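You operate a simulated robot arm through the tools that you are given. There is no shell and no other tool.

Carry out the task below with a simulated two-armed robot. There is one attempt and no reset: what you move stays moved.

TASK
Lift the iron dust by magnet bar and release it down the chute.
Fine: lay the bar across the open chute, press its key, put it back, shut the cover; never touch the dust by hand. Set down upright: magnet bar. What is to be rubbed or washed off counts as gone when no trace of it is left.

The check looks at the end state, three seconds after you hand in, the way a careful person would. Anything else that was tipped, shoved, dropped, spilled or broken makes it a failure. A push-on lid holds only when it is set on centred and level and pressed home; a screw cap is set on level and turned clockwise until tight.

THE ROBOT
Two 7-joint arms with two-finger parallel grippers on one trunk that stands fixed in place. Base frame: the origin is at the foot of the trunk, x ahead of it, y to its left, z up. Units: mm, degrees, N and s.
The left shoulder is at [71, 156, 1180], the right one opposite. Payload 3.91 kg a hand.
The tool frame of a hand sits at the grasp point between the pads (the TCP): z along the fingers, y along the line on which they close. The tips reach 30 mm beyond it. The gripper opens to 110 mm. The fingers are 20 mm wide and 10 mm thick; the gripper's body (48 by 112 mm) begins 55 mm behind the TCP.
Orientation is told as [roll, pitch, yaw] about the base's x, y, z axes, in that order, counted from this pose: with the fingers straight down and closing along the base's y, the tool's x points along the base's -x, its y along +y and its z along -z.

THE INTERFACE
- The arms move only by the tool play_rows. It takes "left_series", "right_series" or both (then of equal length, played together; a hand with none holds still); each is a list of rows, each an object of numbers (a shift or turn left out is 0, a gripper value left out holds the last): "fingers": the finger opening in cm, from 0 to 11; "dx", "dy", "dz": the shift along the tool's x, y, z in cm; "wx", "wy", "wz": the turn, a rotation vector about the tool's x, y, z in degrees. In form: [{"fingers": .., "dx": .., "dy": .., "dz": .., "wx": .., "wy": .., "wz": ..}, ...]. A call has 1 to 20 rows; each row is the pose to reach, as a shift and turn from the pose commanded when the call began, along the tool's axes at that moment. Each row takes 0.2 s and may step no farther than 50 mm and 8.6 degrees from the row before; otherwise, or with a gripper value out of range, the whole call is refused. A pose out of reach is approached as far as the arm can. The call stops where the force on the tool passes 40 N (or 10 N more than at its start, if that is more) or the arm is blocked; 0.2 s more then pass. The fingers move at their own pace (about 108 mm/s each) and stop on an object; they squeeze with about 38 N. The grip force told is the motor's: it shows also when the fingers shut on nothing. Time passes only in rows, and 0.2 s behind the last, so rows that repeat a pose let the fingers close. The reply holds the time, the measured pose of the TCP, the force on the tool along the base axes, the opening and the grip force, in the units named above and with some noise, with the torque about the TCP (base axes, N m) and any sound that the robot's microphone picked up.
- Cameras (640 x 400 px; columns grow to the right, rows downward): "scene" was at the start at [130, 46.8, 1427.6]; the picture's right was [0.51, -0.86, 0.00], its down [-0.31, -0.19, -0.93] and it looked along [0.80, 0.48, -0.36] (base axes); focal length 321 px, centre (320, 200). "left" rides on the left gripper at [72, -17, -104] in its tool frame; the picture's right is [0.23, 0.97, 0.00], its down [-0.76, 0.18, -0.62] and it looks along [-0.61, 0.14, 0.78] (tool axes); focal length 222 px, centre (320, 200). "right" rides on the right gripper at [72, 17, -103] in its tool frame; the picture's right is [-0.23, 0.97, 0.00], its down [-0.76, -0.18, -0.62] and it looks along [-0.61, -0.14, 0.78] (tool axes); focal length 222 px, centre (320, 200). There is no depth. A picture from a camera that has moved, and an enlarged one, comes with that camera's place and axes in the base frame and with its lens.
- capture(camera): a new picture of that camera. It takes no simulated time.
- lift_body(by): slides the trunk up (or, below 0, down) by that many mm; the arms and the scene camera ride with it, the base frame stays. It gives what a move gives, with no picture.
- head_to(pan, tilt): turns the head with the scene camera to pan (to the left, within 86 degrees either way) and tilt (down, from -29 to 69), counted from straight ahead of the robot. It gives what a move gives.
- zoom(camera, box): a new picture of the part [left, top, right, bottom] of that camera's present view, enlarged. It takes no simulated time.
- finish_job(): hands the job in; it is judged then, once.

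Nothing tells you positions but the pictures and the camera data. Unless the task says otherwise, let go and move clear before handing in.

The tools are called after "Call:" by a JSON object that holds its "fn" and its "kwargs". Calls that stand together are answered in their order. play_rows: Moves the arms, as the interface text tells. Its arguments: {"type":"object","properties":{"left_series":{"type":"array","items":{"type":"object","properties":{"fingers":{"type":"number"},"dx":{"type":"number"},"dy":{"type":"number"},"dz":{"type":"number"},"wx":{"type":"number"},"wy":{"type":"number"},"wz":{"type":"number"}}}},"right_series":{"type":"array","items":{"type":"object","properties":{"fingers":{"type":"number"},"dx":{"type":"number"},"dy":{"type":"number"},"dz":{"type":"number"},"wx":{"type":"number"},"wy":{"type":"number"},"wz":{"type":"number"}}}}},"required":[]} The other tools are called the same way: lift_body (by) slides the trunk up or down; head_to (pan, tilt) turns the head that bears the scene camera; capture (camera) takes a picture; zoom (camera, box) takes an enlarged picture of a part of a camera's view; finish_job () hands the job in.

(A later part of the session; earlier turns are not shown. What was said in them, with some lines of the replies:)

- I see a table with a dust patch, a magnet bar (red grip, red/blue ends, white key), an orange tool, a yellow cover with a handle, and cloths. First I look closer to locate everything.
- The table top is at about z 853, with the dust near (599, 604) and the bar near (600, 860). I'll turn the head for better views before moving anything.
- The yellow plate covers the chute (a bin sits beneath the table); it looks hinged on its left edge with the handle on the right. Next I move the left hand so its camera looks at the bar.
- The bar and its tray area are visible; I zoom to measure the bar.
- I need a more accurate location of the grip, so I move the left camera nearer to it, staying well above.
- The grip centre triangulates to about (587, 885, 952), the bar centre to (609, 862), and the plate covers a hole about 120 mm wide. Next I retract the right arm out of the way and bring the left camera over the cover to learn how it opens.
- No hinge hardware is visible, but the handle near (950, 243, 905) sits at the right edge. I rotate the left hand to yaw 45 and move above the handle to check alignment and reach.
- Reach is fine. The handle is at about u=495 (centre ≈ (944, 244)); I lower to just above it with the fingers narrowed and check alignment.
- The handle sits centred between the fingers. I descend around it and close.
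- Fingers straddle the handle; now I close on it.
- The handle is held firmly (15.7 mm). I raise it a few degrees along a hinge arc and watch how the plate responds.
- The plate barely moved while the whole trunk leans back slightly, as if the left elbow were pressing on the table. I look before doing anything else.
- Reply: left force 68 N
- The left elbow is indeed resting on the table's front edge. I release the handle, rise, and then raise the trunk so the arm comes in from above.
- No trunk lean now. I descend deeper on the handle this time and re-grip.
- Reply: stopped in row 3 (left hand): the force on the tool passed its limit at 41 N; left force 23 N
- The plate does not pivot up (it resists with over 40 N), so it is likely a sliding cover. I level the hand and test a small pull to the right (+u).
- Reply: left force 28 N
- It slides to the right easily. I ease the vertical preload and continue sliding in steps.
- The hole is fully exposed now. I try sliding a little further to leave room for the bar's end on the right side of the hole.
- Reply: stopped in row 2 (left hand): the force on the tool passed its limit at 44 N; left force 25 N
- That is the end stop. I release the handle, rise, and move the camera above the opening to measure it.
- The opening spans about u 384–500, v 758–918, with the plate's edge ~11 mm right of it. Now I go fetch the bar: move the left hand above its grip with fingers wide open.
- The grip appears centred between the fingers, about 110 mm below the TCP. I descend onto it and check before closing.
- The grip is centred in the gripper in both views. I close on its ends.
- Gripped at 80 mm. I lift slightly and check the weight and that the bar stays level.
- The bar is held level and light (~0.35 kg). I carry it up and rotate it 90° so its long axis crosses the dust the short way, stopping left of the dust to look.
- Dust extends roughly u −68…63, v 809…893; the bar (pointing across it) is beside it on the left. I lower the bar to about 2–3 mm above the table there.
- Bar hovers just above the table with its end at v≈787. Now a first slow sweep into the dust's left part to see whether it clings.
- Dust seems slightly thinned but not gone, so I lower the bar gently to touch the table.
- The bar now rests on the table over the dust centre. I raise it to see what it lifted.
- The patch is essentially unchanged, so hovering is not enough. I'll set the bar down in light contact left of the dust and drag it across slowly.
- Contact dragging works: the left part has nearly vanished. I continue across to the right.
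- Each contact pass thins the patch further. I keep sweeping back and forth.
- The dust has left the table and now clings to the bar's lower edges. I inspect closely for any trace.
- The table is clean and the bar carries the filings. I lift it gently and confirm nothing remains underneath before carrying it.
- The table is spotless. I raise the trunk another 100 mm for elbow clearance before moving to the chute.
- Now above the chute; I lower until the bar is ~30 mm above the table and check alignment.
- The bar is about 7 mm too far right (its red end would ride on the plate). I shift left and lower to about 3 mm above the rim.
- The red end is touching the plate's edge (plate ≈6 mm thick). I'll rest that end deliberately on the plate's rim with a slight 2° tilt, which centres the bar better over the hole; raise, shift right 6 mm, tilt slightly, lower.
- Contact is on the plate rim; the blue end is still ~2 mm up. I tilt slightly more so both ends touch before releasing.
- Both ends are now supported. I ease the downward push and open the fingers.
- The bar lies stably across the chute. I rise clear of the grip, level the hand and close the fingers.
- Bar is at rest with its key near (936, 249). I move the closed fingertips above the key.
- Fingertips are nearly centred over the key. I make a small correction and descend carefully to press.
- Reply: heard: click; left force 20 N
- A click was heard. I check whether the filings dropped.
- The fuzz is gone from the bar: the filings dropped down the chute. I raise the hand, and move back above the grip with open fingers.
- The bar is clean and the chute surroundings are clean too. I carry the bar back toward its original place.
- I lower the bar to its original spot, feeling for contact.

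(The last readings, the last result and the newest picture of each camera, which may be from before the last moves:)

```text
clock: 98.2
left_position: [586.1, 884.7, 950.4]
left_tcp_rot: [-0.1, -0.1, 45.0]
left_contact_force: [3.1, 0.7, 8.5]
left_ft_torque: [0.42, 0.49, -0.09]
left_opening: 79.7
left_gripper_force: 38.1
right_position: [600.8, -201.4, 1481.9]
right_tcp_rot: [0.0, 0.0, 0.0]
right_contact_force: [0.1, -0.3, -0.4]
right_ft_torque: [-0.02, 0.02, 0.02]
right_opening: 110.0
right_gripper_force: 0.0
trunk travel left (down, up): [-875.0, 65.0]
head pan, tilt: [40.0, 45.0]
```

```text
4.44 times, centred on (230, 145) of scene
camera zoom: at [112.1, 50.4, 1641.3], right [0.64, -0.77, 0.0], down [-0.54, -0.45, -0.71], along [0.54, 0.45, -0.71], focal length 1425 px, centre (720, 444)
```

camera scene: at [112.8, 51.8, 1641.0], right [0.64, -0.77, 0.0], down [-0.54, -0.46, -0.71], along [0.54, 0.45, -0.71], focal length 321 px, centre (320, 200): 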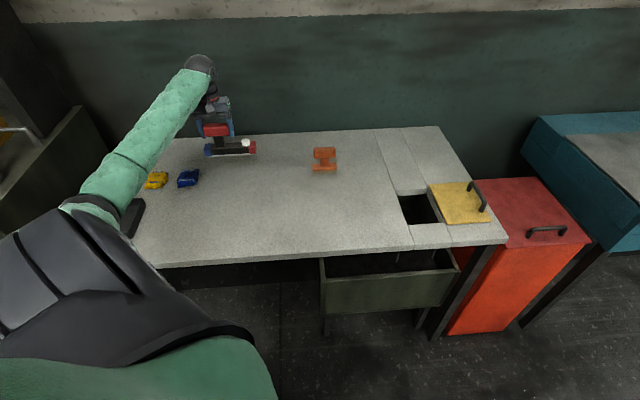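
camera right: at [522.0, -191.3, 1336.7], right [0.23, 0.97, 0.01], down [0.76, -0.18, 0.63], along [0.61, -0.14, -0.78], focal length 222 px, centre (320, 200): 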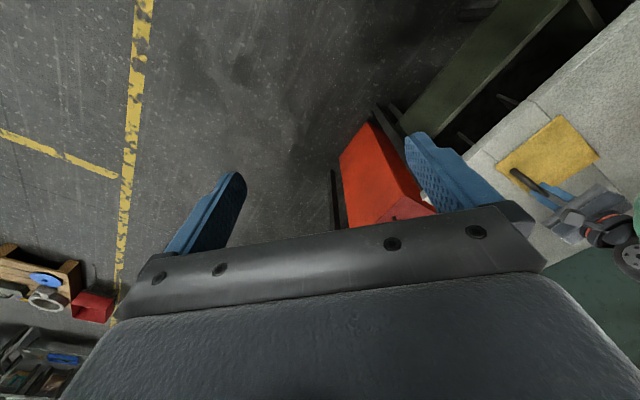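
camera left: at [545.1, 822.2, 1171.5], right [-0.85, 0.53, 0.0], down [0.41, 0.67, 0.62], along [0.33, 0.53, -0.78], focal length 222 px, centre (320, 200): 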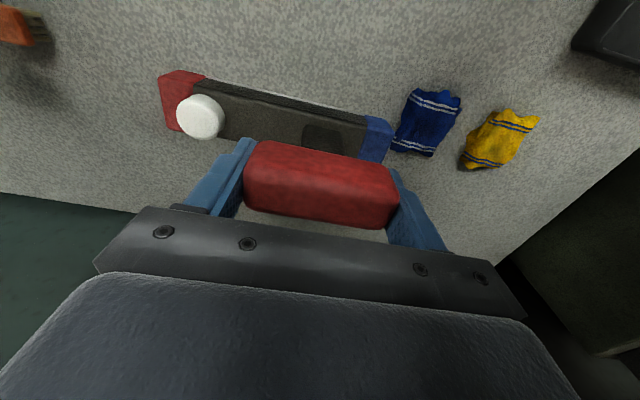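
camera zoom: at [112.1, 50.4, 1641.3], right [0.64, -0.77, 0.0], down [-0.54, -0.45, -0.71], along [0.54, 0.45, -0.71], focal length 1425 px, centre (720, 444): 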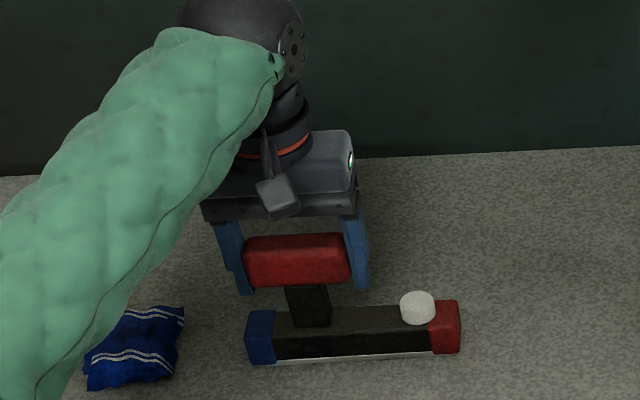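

The bar touches the table at its original spot. I relax the push and release it.

Call:
{"fn": "play_rows", "kwargs": {"left_series": [{"dz": -0.03}, {"dz": -0.03, "fingers": 8.2}, {"dz": -0.03, "fingers": 8.8}, {"dz": -0.03, "fingers": 9.8}, {"dz": -0.03, "fingers": 10.8}, {"dz": -0.03, "fingers": 11}, {"dz": -2}, {"dz": -5}, {"dz": -9}, {"dz": -13}, {"dz": -15}]}}

Call:
{"fn": "zoom", "kwargs": {"camera": "scene", "box": [170, 100, 290, 190]}}

Call:
{"fn": "capture", "kwargs": {"camera": "left"}}

```text
clock: 100.6
left_position: [589.4, 883.7, 1098.7]
left_tcp_rot: [-0.1, 0.0, 45.0]
left_contact_force: [0.1, 0.6, -0.8]
left_ft_torque: [0.03, 0.04, 0.0]
left_opening: 110.5
left_gripper_force: 0.1
right_position: [601.4, -200.9, 1482.3]
right_tcp_rot: [0.0, 0.0, 0.0]
right_contact_force: [0.2, 0.0, 0.0]
right_ft_torque: [-0.03, 0.0, -0.01]
right_opening: 110.1
right_gripper_force: 0.1
trunk travel left (down, up): [-875.0, 65.0]
head pan, tilt: [40.0, 45.0]
```

```text
4.44 times, centred on (230, 145) of scene
camera zoom: at [112.4, 51.2, 1641.0], right [0.64, -0.77, 0.0], down [-0.54, -0.45, -0.71], along [0.54, 0.45, -0.71], focal length 1425 px, centre (720, 444)
```

zoom: 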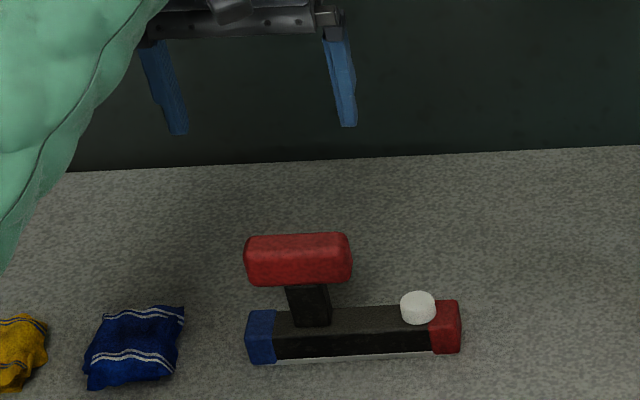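

```text
taken
camera left: at [548.9, 819.6, 1204.1], right [-0.85, 0.53, 0.0], down [0.41, 0.67, 0.62], along [0.33, 0.53, -0.78], focal length 222 px, centre (320, 200)
```

left: 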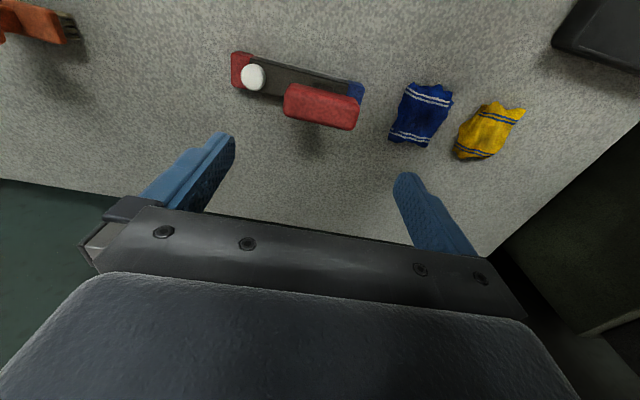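

The bar stands upright back at its place. Next I travel back to the chute to shut the cover.

Call:
{"fn": "play_rows", "kwargs": {"left_series": [{"dy": -3.5, "dx": 1.0}, {"dy": -8, "dx": 2.3}, {"dy": -12.6, "dx": 3.5, "fingers": 4.5}, {"dy": -17.2, "dx": 4.8}, {"dy": -21.8, "dx": 6.1}, {"dy": -26.4, "dx": 7.4}, {"dy": -31, "dx": 8.7}, {"dy": -35.6, "dx": 10}, {"dy": -40.2, "dx": 11.3}, {"dy": -44.8, "dx": 12.6}, {"dy": -49.4, "dx": 13.9}, {"dy": -54, "dx": 15.2}, {"dy": -58.6, "dx": 16.5}, {"dy": -62, "dx": 17.5}, {"dy": -63.8, "dx": 18}, {"dy": -63.8, "dx": 18}]}}

Call:
{"fn": "lift_body", "kwargs": {"by": -100}}

Call:
{"fn": "capture", "kwargs": {"camera": "left"}}

Call:
{"fn": "capture", "kwargs": {"camera": "scene"}}

```text
clock: 104.0
left_position: [912.1, 304.7, 1097.8]
left_tcp_rot: [0.0, -0.1, 44.9]
left_contact_force: [0.5, -0.2, 0.9]
left_ft_torque: [-0.02, 0.0, 0.0]
left_opening: 44.9
left_gripper_force: 0.1
right_position: [600.9, -201.1, 1481.8]
right_tcp_rot: [-0.1, 0.0, 0.0]
right_contact_force: [0.0, 0.0, 0.0]
right_ft_torque: [0.0, -0.03, 0.0]
right_opening: 110.1
right_gripper_force: 0.0
trunk travel left (down, up): [-875.0, 65.0]
head pan, tilt: [40.0, 45.0]
```

```text
clock: 105.3
left_position: [911.0, 305.5, 998.5]
left_tcp_rot: [-0.2, 0.0, 45.1]
left_contact_force: [0.1, 0.7, 0.3]
left_ft_torque: [0.02, 0.01, -0.01]
left_opening: 45.1
left_gripper_force: 0.1
right_position: [601.2, -202.2, 1382.4]
right_tcp_rot: [0.1, 0.0, -0.1]
right_contact_force: [-0.3, 0.0, 0.5]
right_ft_torque: [0.01, -0.02, -0.04]
right_opening: 109.9
right_gripper_force: 0.1
trunk travel left (down, up): [-775.0, 165.0]
head pan, tilt: [40.0, 45.0]
```

```text
taken
camera left: at [872.0, 240.8, 1102.0], right [-0.85, 0.53, 0.0], down [0.41, 0.67, 0.62], along [0.33, 0.53, -0.78], focal length 222 px, centre (320, 200)
```

left: 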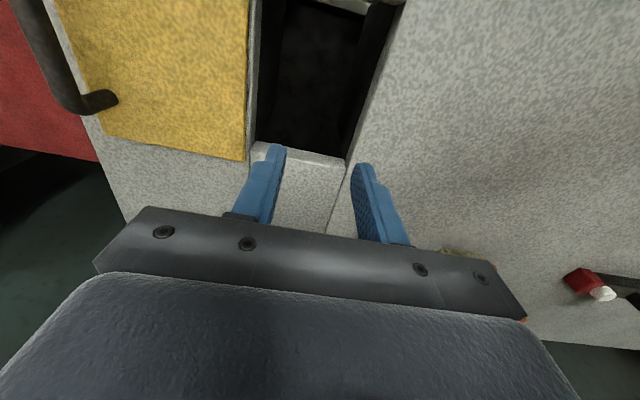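

```text
taken
camera scene: at [112.1, 51.0, 1541.3], right [0.64, -0.77, 0.0], down [-0.54, -0.45, -0.71], along [0.54, 0.45, -0.71], focal length 321 px, centre (320, 200)
```

scene: 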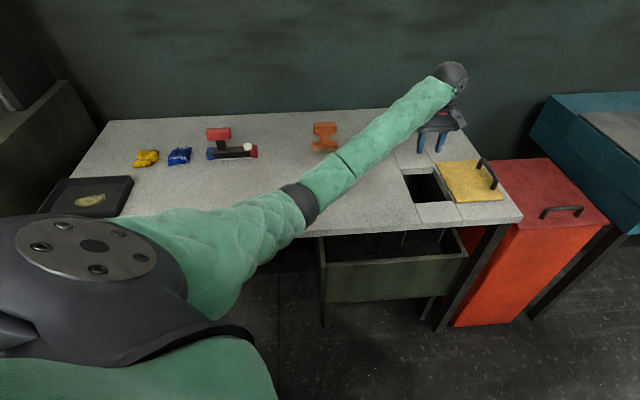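

Call:
{"fn": "play_rows", "kwargs": {"left_series": [{"dy": -4.2, "dx": 0.4}, {"dy": -8.4, "dx": 0.8}, {"dy": -12.6, "dx": 1.2}, {"dy": -16.8, "dx": 1.6}, {"dy": -20.6, "dx": 1.94, "dz": 1.0}, {"dy": -20.6, "dx": 1.94, "dz": 2.8}, {"dy": -20.6, "dx": 1.94, "dz": 2.8}]}}

Call:
{"fn": "capture", "kwargs": {"camera": "left"}}

```text
clock: 106.9
left_position: [1041.8, 145.0, 970.4]
left_tcp_rot: [0.0, 0.0, 45.0]
left_contact_force: [0.1, 0.1, 0.6]
left_ft_torque: [0.04, -0.02, 0.0]
left_opening: 44.9
left_gripper_force: 0.0
right_position: [600.6, -202.1, 1382.3]
right_tcp_rot: [0.0, 0.0, 0.0]
right_contact_force: [0.6, 0.4, 0.2]
right_ft_torque: [-0.01, -0.01, 0.0]
right_opening: 109.7
right_gripper_force: 0.1
trunk travel left (down, up): [-775.0, 165.0]
head pan, tilt: [40.0, 45.0]
```

```text
taken
camera left: at [1003.3, 81.9, 1073.9], right [-0.85, 0.53, 0.0], down [0.41, 0.66, 0.62], along [0.33, 0.53, -0.78], focal length 222 px, centre (320, 200)
```

left: 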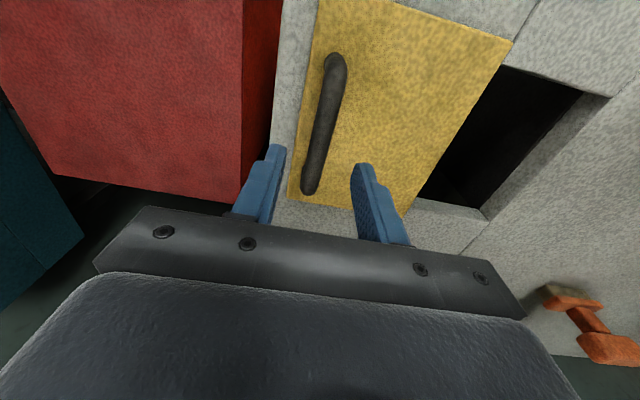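

Call:
{"fn": "play_rows", "kwargs": {"left_series": [{"dz": 1.5, "dy": -0.15}, {"dz": 3, "dy": -0.25}, {"dz": 4.5, "dy": -0.25}, {"dz": 5.8, "dy": -0.25}, {"dz": 5.8, "dy": -0.25}, {"dz": 5.8, "dy": -0.25, "fingers": 2.5}, {"dz": 5.8, "dy": -0.25, "fingers": 1.5}, {"dz": 5.8, "dy": -0.25, "fingers": 0.5}, {"dz": 5.8, "dy": -0.25, "fingers": 0.5}]}}

Call:
{"fn": "capture", "kwargs": {"camera": "left"}}

```text
clock: 108.9
left_position: [1043.9, 146.6, 913.2]
left_tcp_rot: [0.0, 0.2, 45.0]
left_contact_force: [-6.6, 5.2, -0.4]
left_ft_torque: [-0.06, 0.2, -0.29]
left_opening: 15.5
left_gripper_force: 44.8
right_position: [601.5, -200.2, 1383.1]
right_tcp_rot: [0.0, -0.1, -0.1]
right_contact_force: [-0.3, 0.6, -0.3]
right_ft_torque: [-0.04, 0.0, 0.0]
right_opening: 109.9
right_gripper_force: 0.1
trunk travel left (down, up): [-775.0, 165.0]
head pan, tilt: [40.0, 45.0]
```

```text
taken
camera left: at [1005.2, 82.1, 1016.5], right [-0.85, 0.53, 0.0], down [0.41, 0.67, 0.62], along [0.33, 0.53, -0.78], focal length 222 px, centre (320, 200)
```

left: 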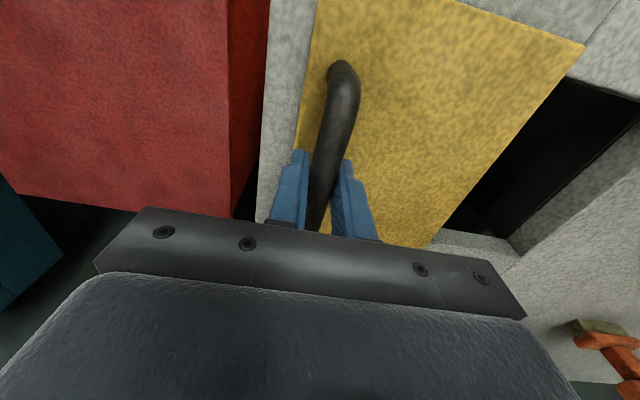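

Handle gripped; I slide the cover back to the left.

Call:
{"fn": "play_rows", "kwargs": {"left_series": [{"dy": 0.5}, {"dy": 1.0, "dx": 0.01}, {"dy": 1.5, "dx": 0.02}, {"dy": 2.0, "dx": 0.03}, {"dy": 2.5, "dx": 0.04}, {"dy": 3.0, "dx": 0.05}, {"dy": 3.5, "dx": 0.06}, {"dy": 4.0, "dx": 0.06}]}}

```text
clock: 110.7
left_position: [1018.1, 173.4, 911.8]
left_tcp_rot: [-0.1, 0.0, 45.0]
left_contact_force: [13.4, 11.0, 7.2]
left_ft_torque: [0.64, -0.79, -0.06]
left_opening: 15.9
left_gripper_force: 45.3
right_position: [601.9, -198.4, 1382.9]
right_tcp_rot: [0.1, 0.1, 0.1]
right_contact_force: [0.5, -0.4, -0.4]
right_ft_torque: [0.02, -0.03, 0.03]
right_opening: 109.9
right_gripper_force: 0.1
trunk travel left (down, up): [-775.0, 165.0]
head pan, tilt: [40.0, 45.0]
```

Call:
{"fn": "play_rows", "kwargs": {"left_series": [{"dx": -0.08, "dz": -0.04}, {"dy": 0.5, "dx": -0.1, "dz": -0.04}, {"dy": 1.0, "dx": -0.1, "dz": -0.04}, {"dy": 1.5, "dx": -0.1, "dz": -0.04}, {"dy": 2.0, "dx": -0.1, "dz": -0.04}, {"dy": 2.5, "dx": -0.1, "dz": -0.04}, {"dy": 3.0, "dx": -0.1, "dz": -0.04}, {"dy": 3.5, "dx": -0.1, "dz": -0.04}, {"dy": 4.0, "dx": -0.1, "dz": -0.04}]}}

```text
clock: 112.7
left_position: [989.2, 201.0, 912.2]
left_tcp_rot: [0.0, 0.0, 45.0]
left_contact_force: [10.2, 8.9, 11.2]
left_ft_torque: [-0.42, 0.36, -0.04]
left_opening: 15.8
left_gripper_force: 45.3
right_position: [602.0, -200.7, 1382.1]
right_tcp_rot: [0.0, 0.0, 0.1]
right_contact_force: [0.2, 0.5, 0.3]
right_ft_torque: [0.02, 0.03, -0.03]
right_opening: 109.8
right_gripper_force: 0.1
trunk travel left (down, up): [-775.0, 165.0]
head pan, tilt: [40.0, 45.0]
```

Call:
{"fn": "play_rows", "kwargs": {"left_series": [{"dx": -0.05, "dz": -0.06}, {"dy": 0.5, "dx": -0.06, "dz": -0.06}, {"dy": 1.0, "dx": -0.06, "dz": -0.06}, {"dy": 1.5, "dx": -0.06, "dz": -0.06}, {"dy": 2.0, "dx": -0.06, "dz": -0.06}, {"dy": 2.5, "dx": -0.06, "dz": -0.06}, {"dy": 3.0, "dx": -0.06, "dz": -0.06}, {"dy": 3.5, "dx": -0.06, "dz": -0.06}, {"dy": 4.0, "dx": -0.06, "dz": -0.06}, {"dy": 4.5, "dx": -0.06, "dz": -0.06}]}}

Call:
{"fn": "zoom", "kwargs": {"camera": "scene", "box": [370, 120, 530, 240]}}

Call:
{"fn": "capture", "kwargs": {"camera": "left"}}

```text
clock: 114.9
left_position: [958.3, 232.1, 912.6]
left_tcp_rot: [0.0, 0.1, 45.0]
left_contact_force: [4.7, 3.4, 4.3]
left_ft_torque: [0.46, -0.53, -0.24]
left_opening: 15.5
left_gripper_force: 45.3
right_position: [600.2, -199.8, 1383.3]
right_tcp_rot: [0.0, 0.0, 0.0]
right_contact_force: [0.6, 0.4, -0.2]
right_ft_torque: [0.04, 0.01, 0.02]
right_opening: 110.2
right_gripper_force: 0.1
trunk travel left (down, up): [-775.0, 165.0]
head pan, tilt: [40.0, 45.0]
```

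```text
3.33 times, centred on (450, 180) of scene
camera zoom: at [112.4, 51.3, 1541.1], right [0.64, -0.77, 0.0], down [-0.54, -0.45, -0.71], along [0.54, 0.45, -0.71], focal length 1069 px, centre (-113, 267)
```

zoom: 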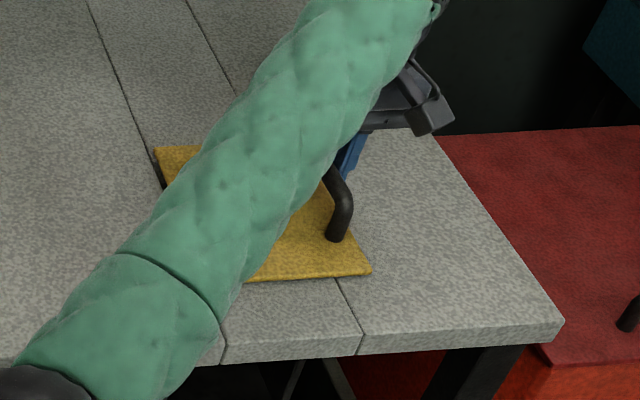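

```text
taken
camera left: at [918.7, 168.3, 1016.4], right [-0.85, 0.53, 0.0], down [0.41, 0.66, 0.62], along [0.33, 0.53, -0.78], focal length 222 px, centre (320, 200)
```

left: 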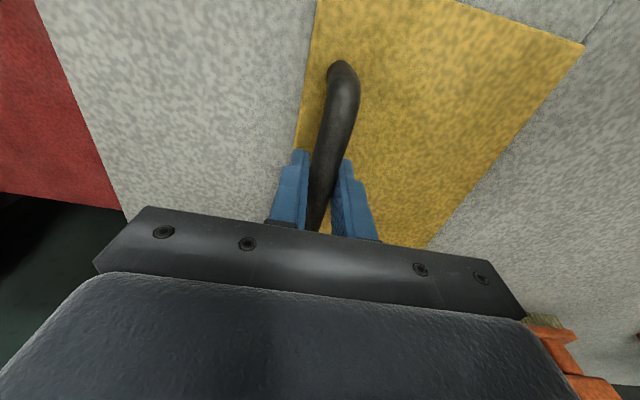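

About 17 mm remain to the closed stop; I continue slowly until it stops.

Call:
{"fn": "play_rows", "kwargs": {"left_series": [{"dy": 0.4, "dx": -0.02}, {"dy": 0.8, "dx": -0.02}, {"dy": 1.2, "dx": -0.02}, {"dy": 1.5, "dx": -0.02}, {"dy": 1.7, "dx": -0.02}, {"dy": 1.9, "dx": -0.02}, {"dy": 2.1, "dx": -0.02}]}}

```text
clock: 116.5
left_position: [945.8, 246.1, 912.5]
left_tcp_rot: [-0.1, 0.0, 44.9]
left_contact_force: [30.9, -9.4, 10.4]
left_ft_torque: [-0.35, 0.05, 0.13]
left_opening: 15.7
left_gripper_force: 44.4
right_position: [603.3, -202.3, 1381.3]
right_tcp_rot: [0.1, 0.2, -0.1]
right_contact_force: [0.3, -0.7, -0.9]
right_ft_torque: [-0.04, 0.0, 0.01]
right_opening: 109.7
right_gripper_force: 0.0
trunk travel left (down, up): [-775.0, 165.0]
head pan, tilt: [40.0, 45.0]
```

The cover hit its closed stop (u≈495, as at the start). I relax the push, release and rise.

Call:
{"fn": "play_rows", "kwargs": {"left_series": [{"dy": -0.15}, {"dy": -0.25}, {"dy": -0.25, "fingers": 2.5}, {"dy": -0.25, "fingers": 4}, {"dy": -0.25, "fingers": 4}, {"dy": -0.25, "dz": -2}, {"dy": -0.25, "dz": -5}, {"dy": -0.25, "dz": -9}, {"dy": -0.25, "dz": -13}, {"dy": -0.25, "dz": -17}, {"dy": -0.25, "dz": -20}]}}

Call:
{"fn": "capture", "kwargs": {"camera": "left"}}

Call:
{"fn": "zoom", "kwargs": {"camera": "scene", "box": [370, 120, 530, 240]}}

```text
clock: 118.9
left_position: [945.8, 245.5, 1111.9]
left_tcp_rot: [0.0, 0.0, 44.9]
left_contact_force: [0.5, 0.4, 0.6]
left_ft_torque: [-0.03, -0.01, 0.03]
left_opening: 40.3
left_gripper_force: 0.1
right_position: [600.6, -200.9, 1382.4]
right_tcp_rot: [0.0, 0.0, -0.1]
right_contact_force: [-0.2, -0.1, -0.3]
right_ft_torque: [-0.05, 0.0, 0.0]
right_opening: 110.2
right_gripper_force: 0.1
trunk travel left (down, up): [-775.0, 165.0]
head pan, tilt: [40.0, 45.0]
```

```text
taken
camera left: at [905.7, 180.6, 1215.5], right [-0.85, 0.53, 0.0], down [0.41, 0.66, 0.62], along [0.33, 0.53, -0.78], focal length 222 px, centre (320, 200)
```

left: 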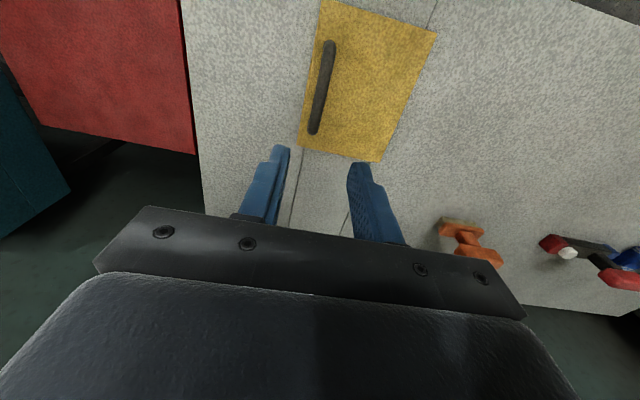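

```text
3.33 times, centred on (450, 180) of scene
camera zoom: at [112.0, 50.4, 1541.0], right [0.64, -0.77, 0.0], down [-0.54, -0.45, -0.71], along [0.54, 0.45, -0.71], focal length 1069 px, centre (-113, 267)
```

zoom: 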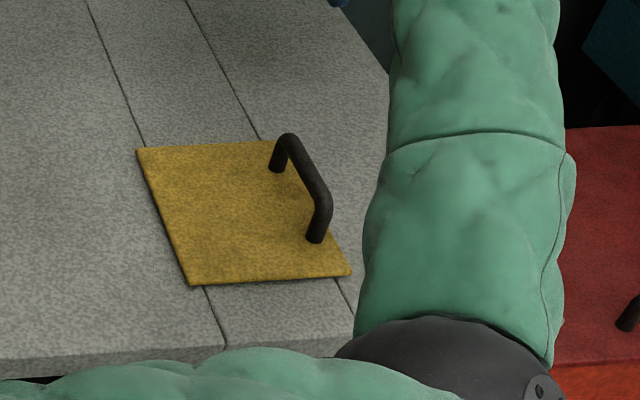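

The cover is shut. The arm's elbow swung to the other side while rising, so I check the whole scene.

Call:
{"fn": "capture", "kwargs": {"camera": "scene"}}

Call:
{"fn": "capture", "kwargs": {"camera": "right"}}

```text
taken
camera scene: at [112.0, 50.4, 1541.0], right [0.64, -0.77, 0.0], down [-0.54, -0.45, -0.71], along [0.54, 0.45, -0.71], focal length 321 px, centre (320, 200)
```

scene: 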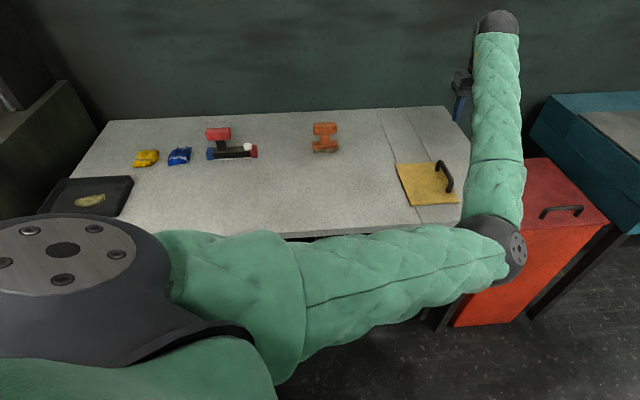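

```text
taken
camera right: at [528.2, -185.2, 1484.9], right [0.23, 0.97, 0.0], down [0.76, -0.18, 0.62], along [0.61, -0.14, -0.78], focal length 222 px, centre (320, 200)
```

right: 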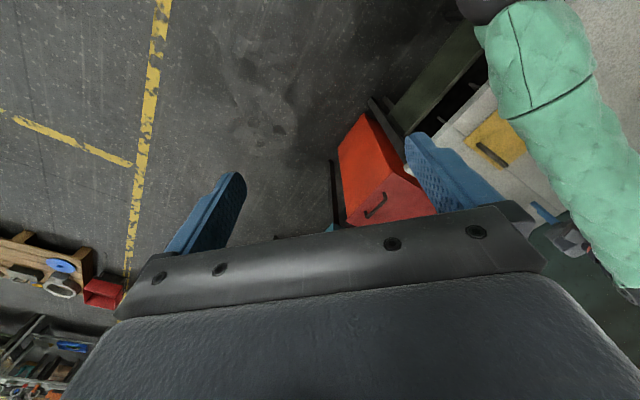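

Call:
{"fn": "zoom", "kwargs": {"camera": "scene", "box": [380, 110, 520, 220]}}

Call:
{"fn": "zoom", "kwargs": {"camera": "scene", "box": [190, 110, 350, 230]}}

Call:
{"fn": "zoom", "kwargs": {"camera": "left", "box": [280, 0, 480, 180]}}

```text
3.64 times, centred on (450, 165) of scene
camera zoom: at [112.0, 50.4, 1541.0], right [0.64, -0.77, 0.0], down [-0.54, -0.45, -0.71], along [0.54, 0.45, -0.71], focal length 1166 px, centre (-153, 327)
```

zoom: 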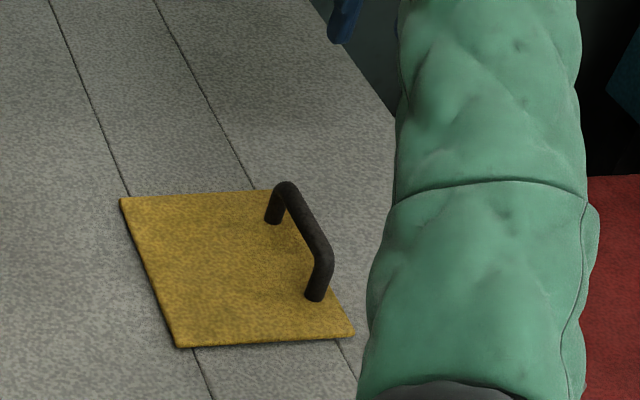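

```text
3.33 times, centred on (270, 170) of scene
camera zoom: at [112.0, 50.4, 1541.0], right [0.64, -0.77, 0.0], down [-0.54, -0.45, -0.71], along [0.54, 0.45, -0.71], focal length 1069 px, centre (487, 300)
```

zoom: 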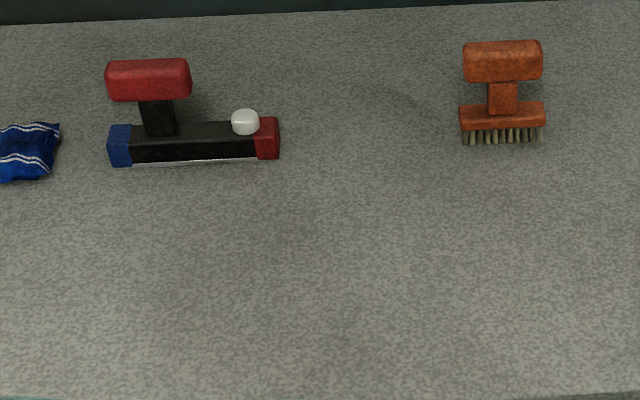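

```text
2.22 times, centred on (380, 90) of left
camera zoom: at [905.7, 180.6, 1215.5], right [-0.85, 0.53, 0.0], down [0.41, 0.66, 0.62], along [0.33, 0.53, -0.78], focal length 494 px, centre (187, 444)
```

zoom: 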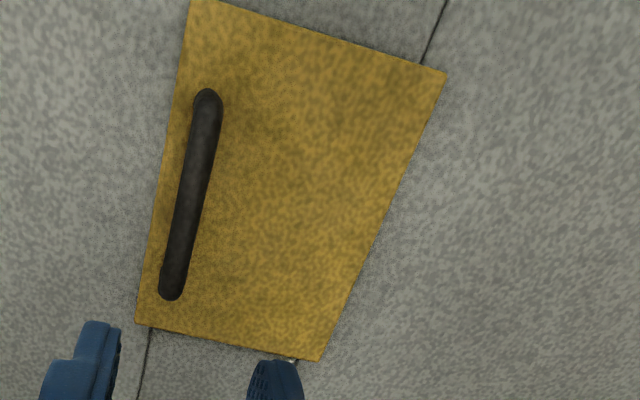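

Everything is as it should be: the dust is gone from the table and the bar. The bar stands upright in its original place, the cover is shut against its stop, and the hand is clear above. I hand the job in.

Call:
{"fn": "finish_job", "kwargs": {}}

```text
The job is handed in.
```

The iron dust is off the table and down the chute, the magnet bar is back upright in its original place, and the cover is shut. The job is handed in; I have not seen the check's result.

- **Dust:** hovering the bar over the patch did nothing. Dragging it in light contact picked the dust up, and close-up pictures show no trace left on the table. The hand never touched it.
- **Release:** the bar lay across the open chute with its red end resting on the edge of the slid-back cover, so it was tilted about 3°. Pressing the key gave a click, and the filings were gone from the bar afterwards. I saw no dust on the rim.
- **Bar:** it stands within about 2 mm of where it started.
- **Cover:** it slides rather than lifts. It is closed against its stop and lines up with its starting position in the pictures.

While I was first trying the cover, the left elbow rested on the table's front edge and pushed the trunk back slightly. I raised the trunk to clear it, and nothing on the table appeared to move. In the last scene pictures, the cloths, brush and tray are where they were.
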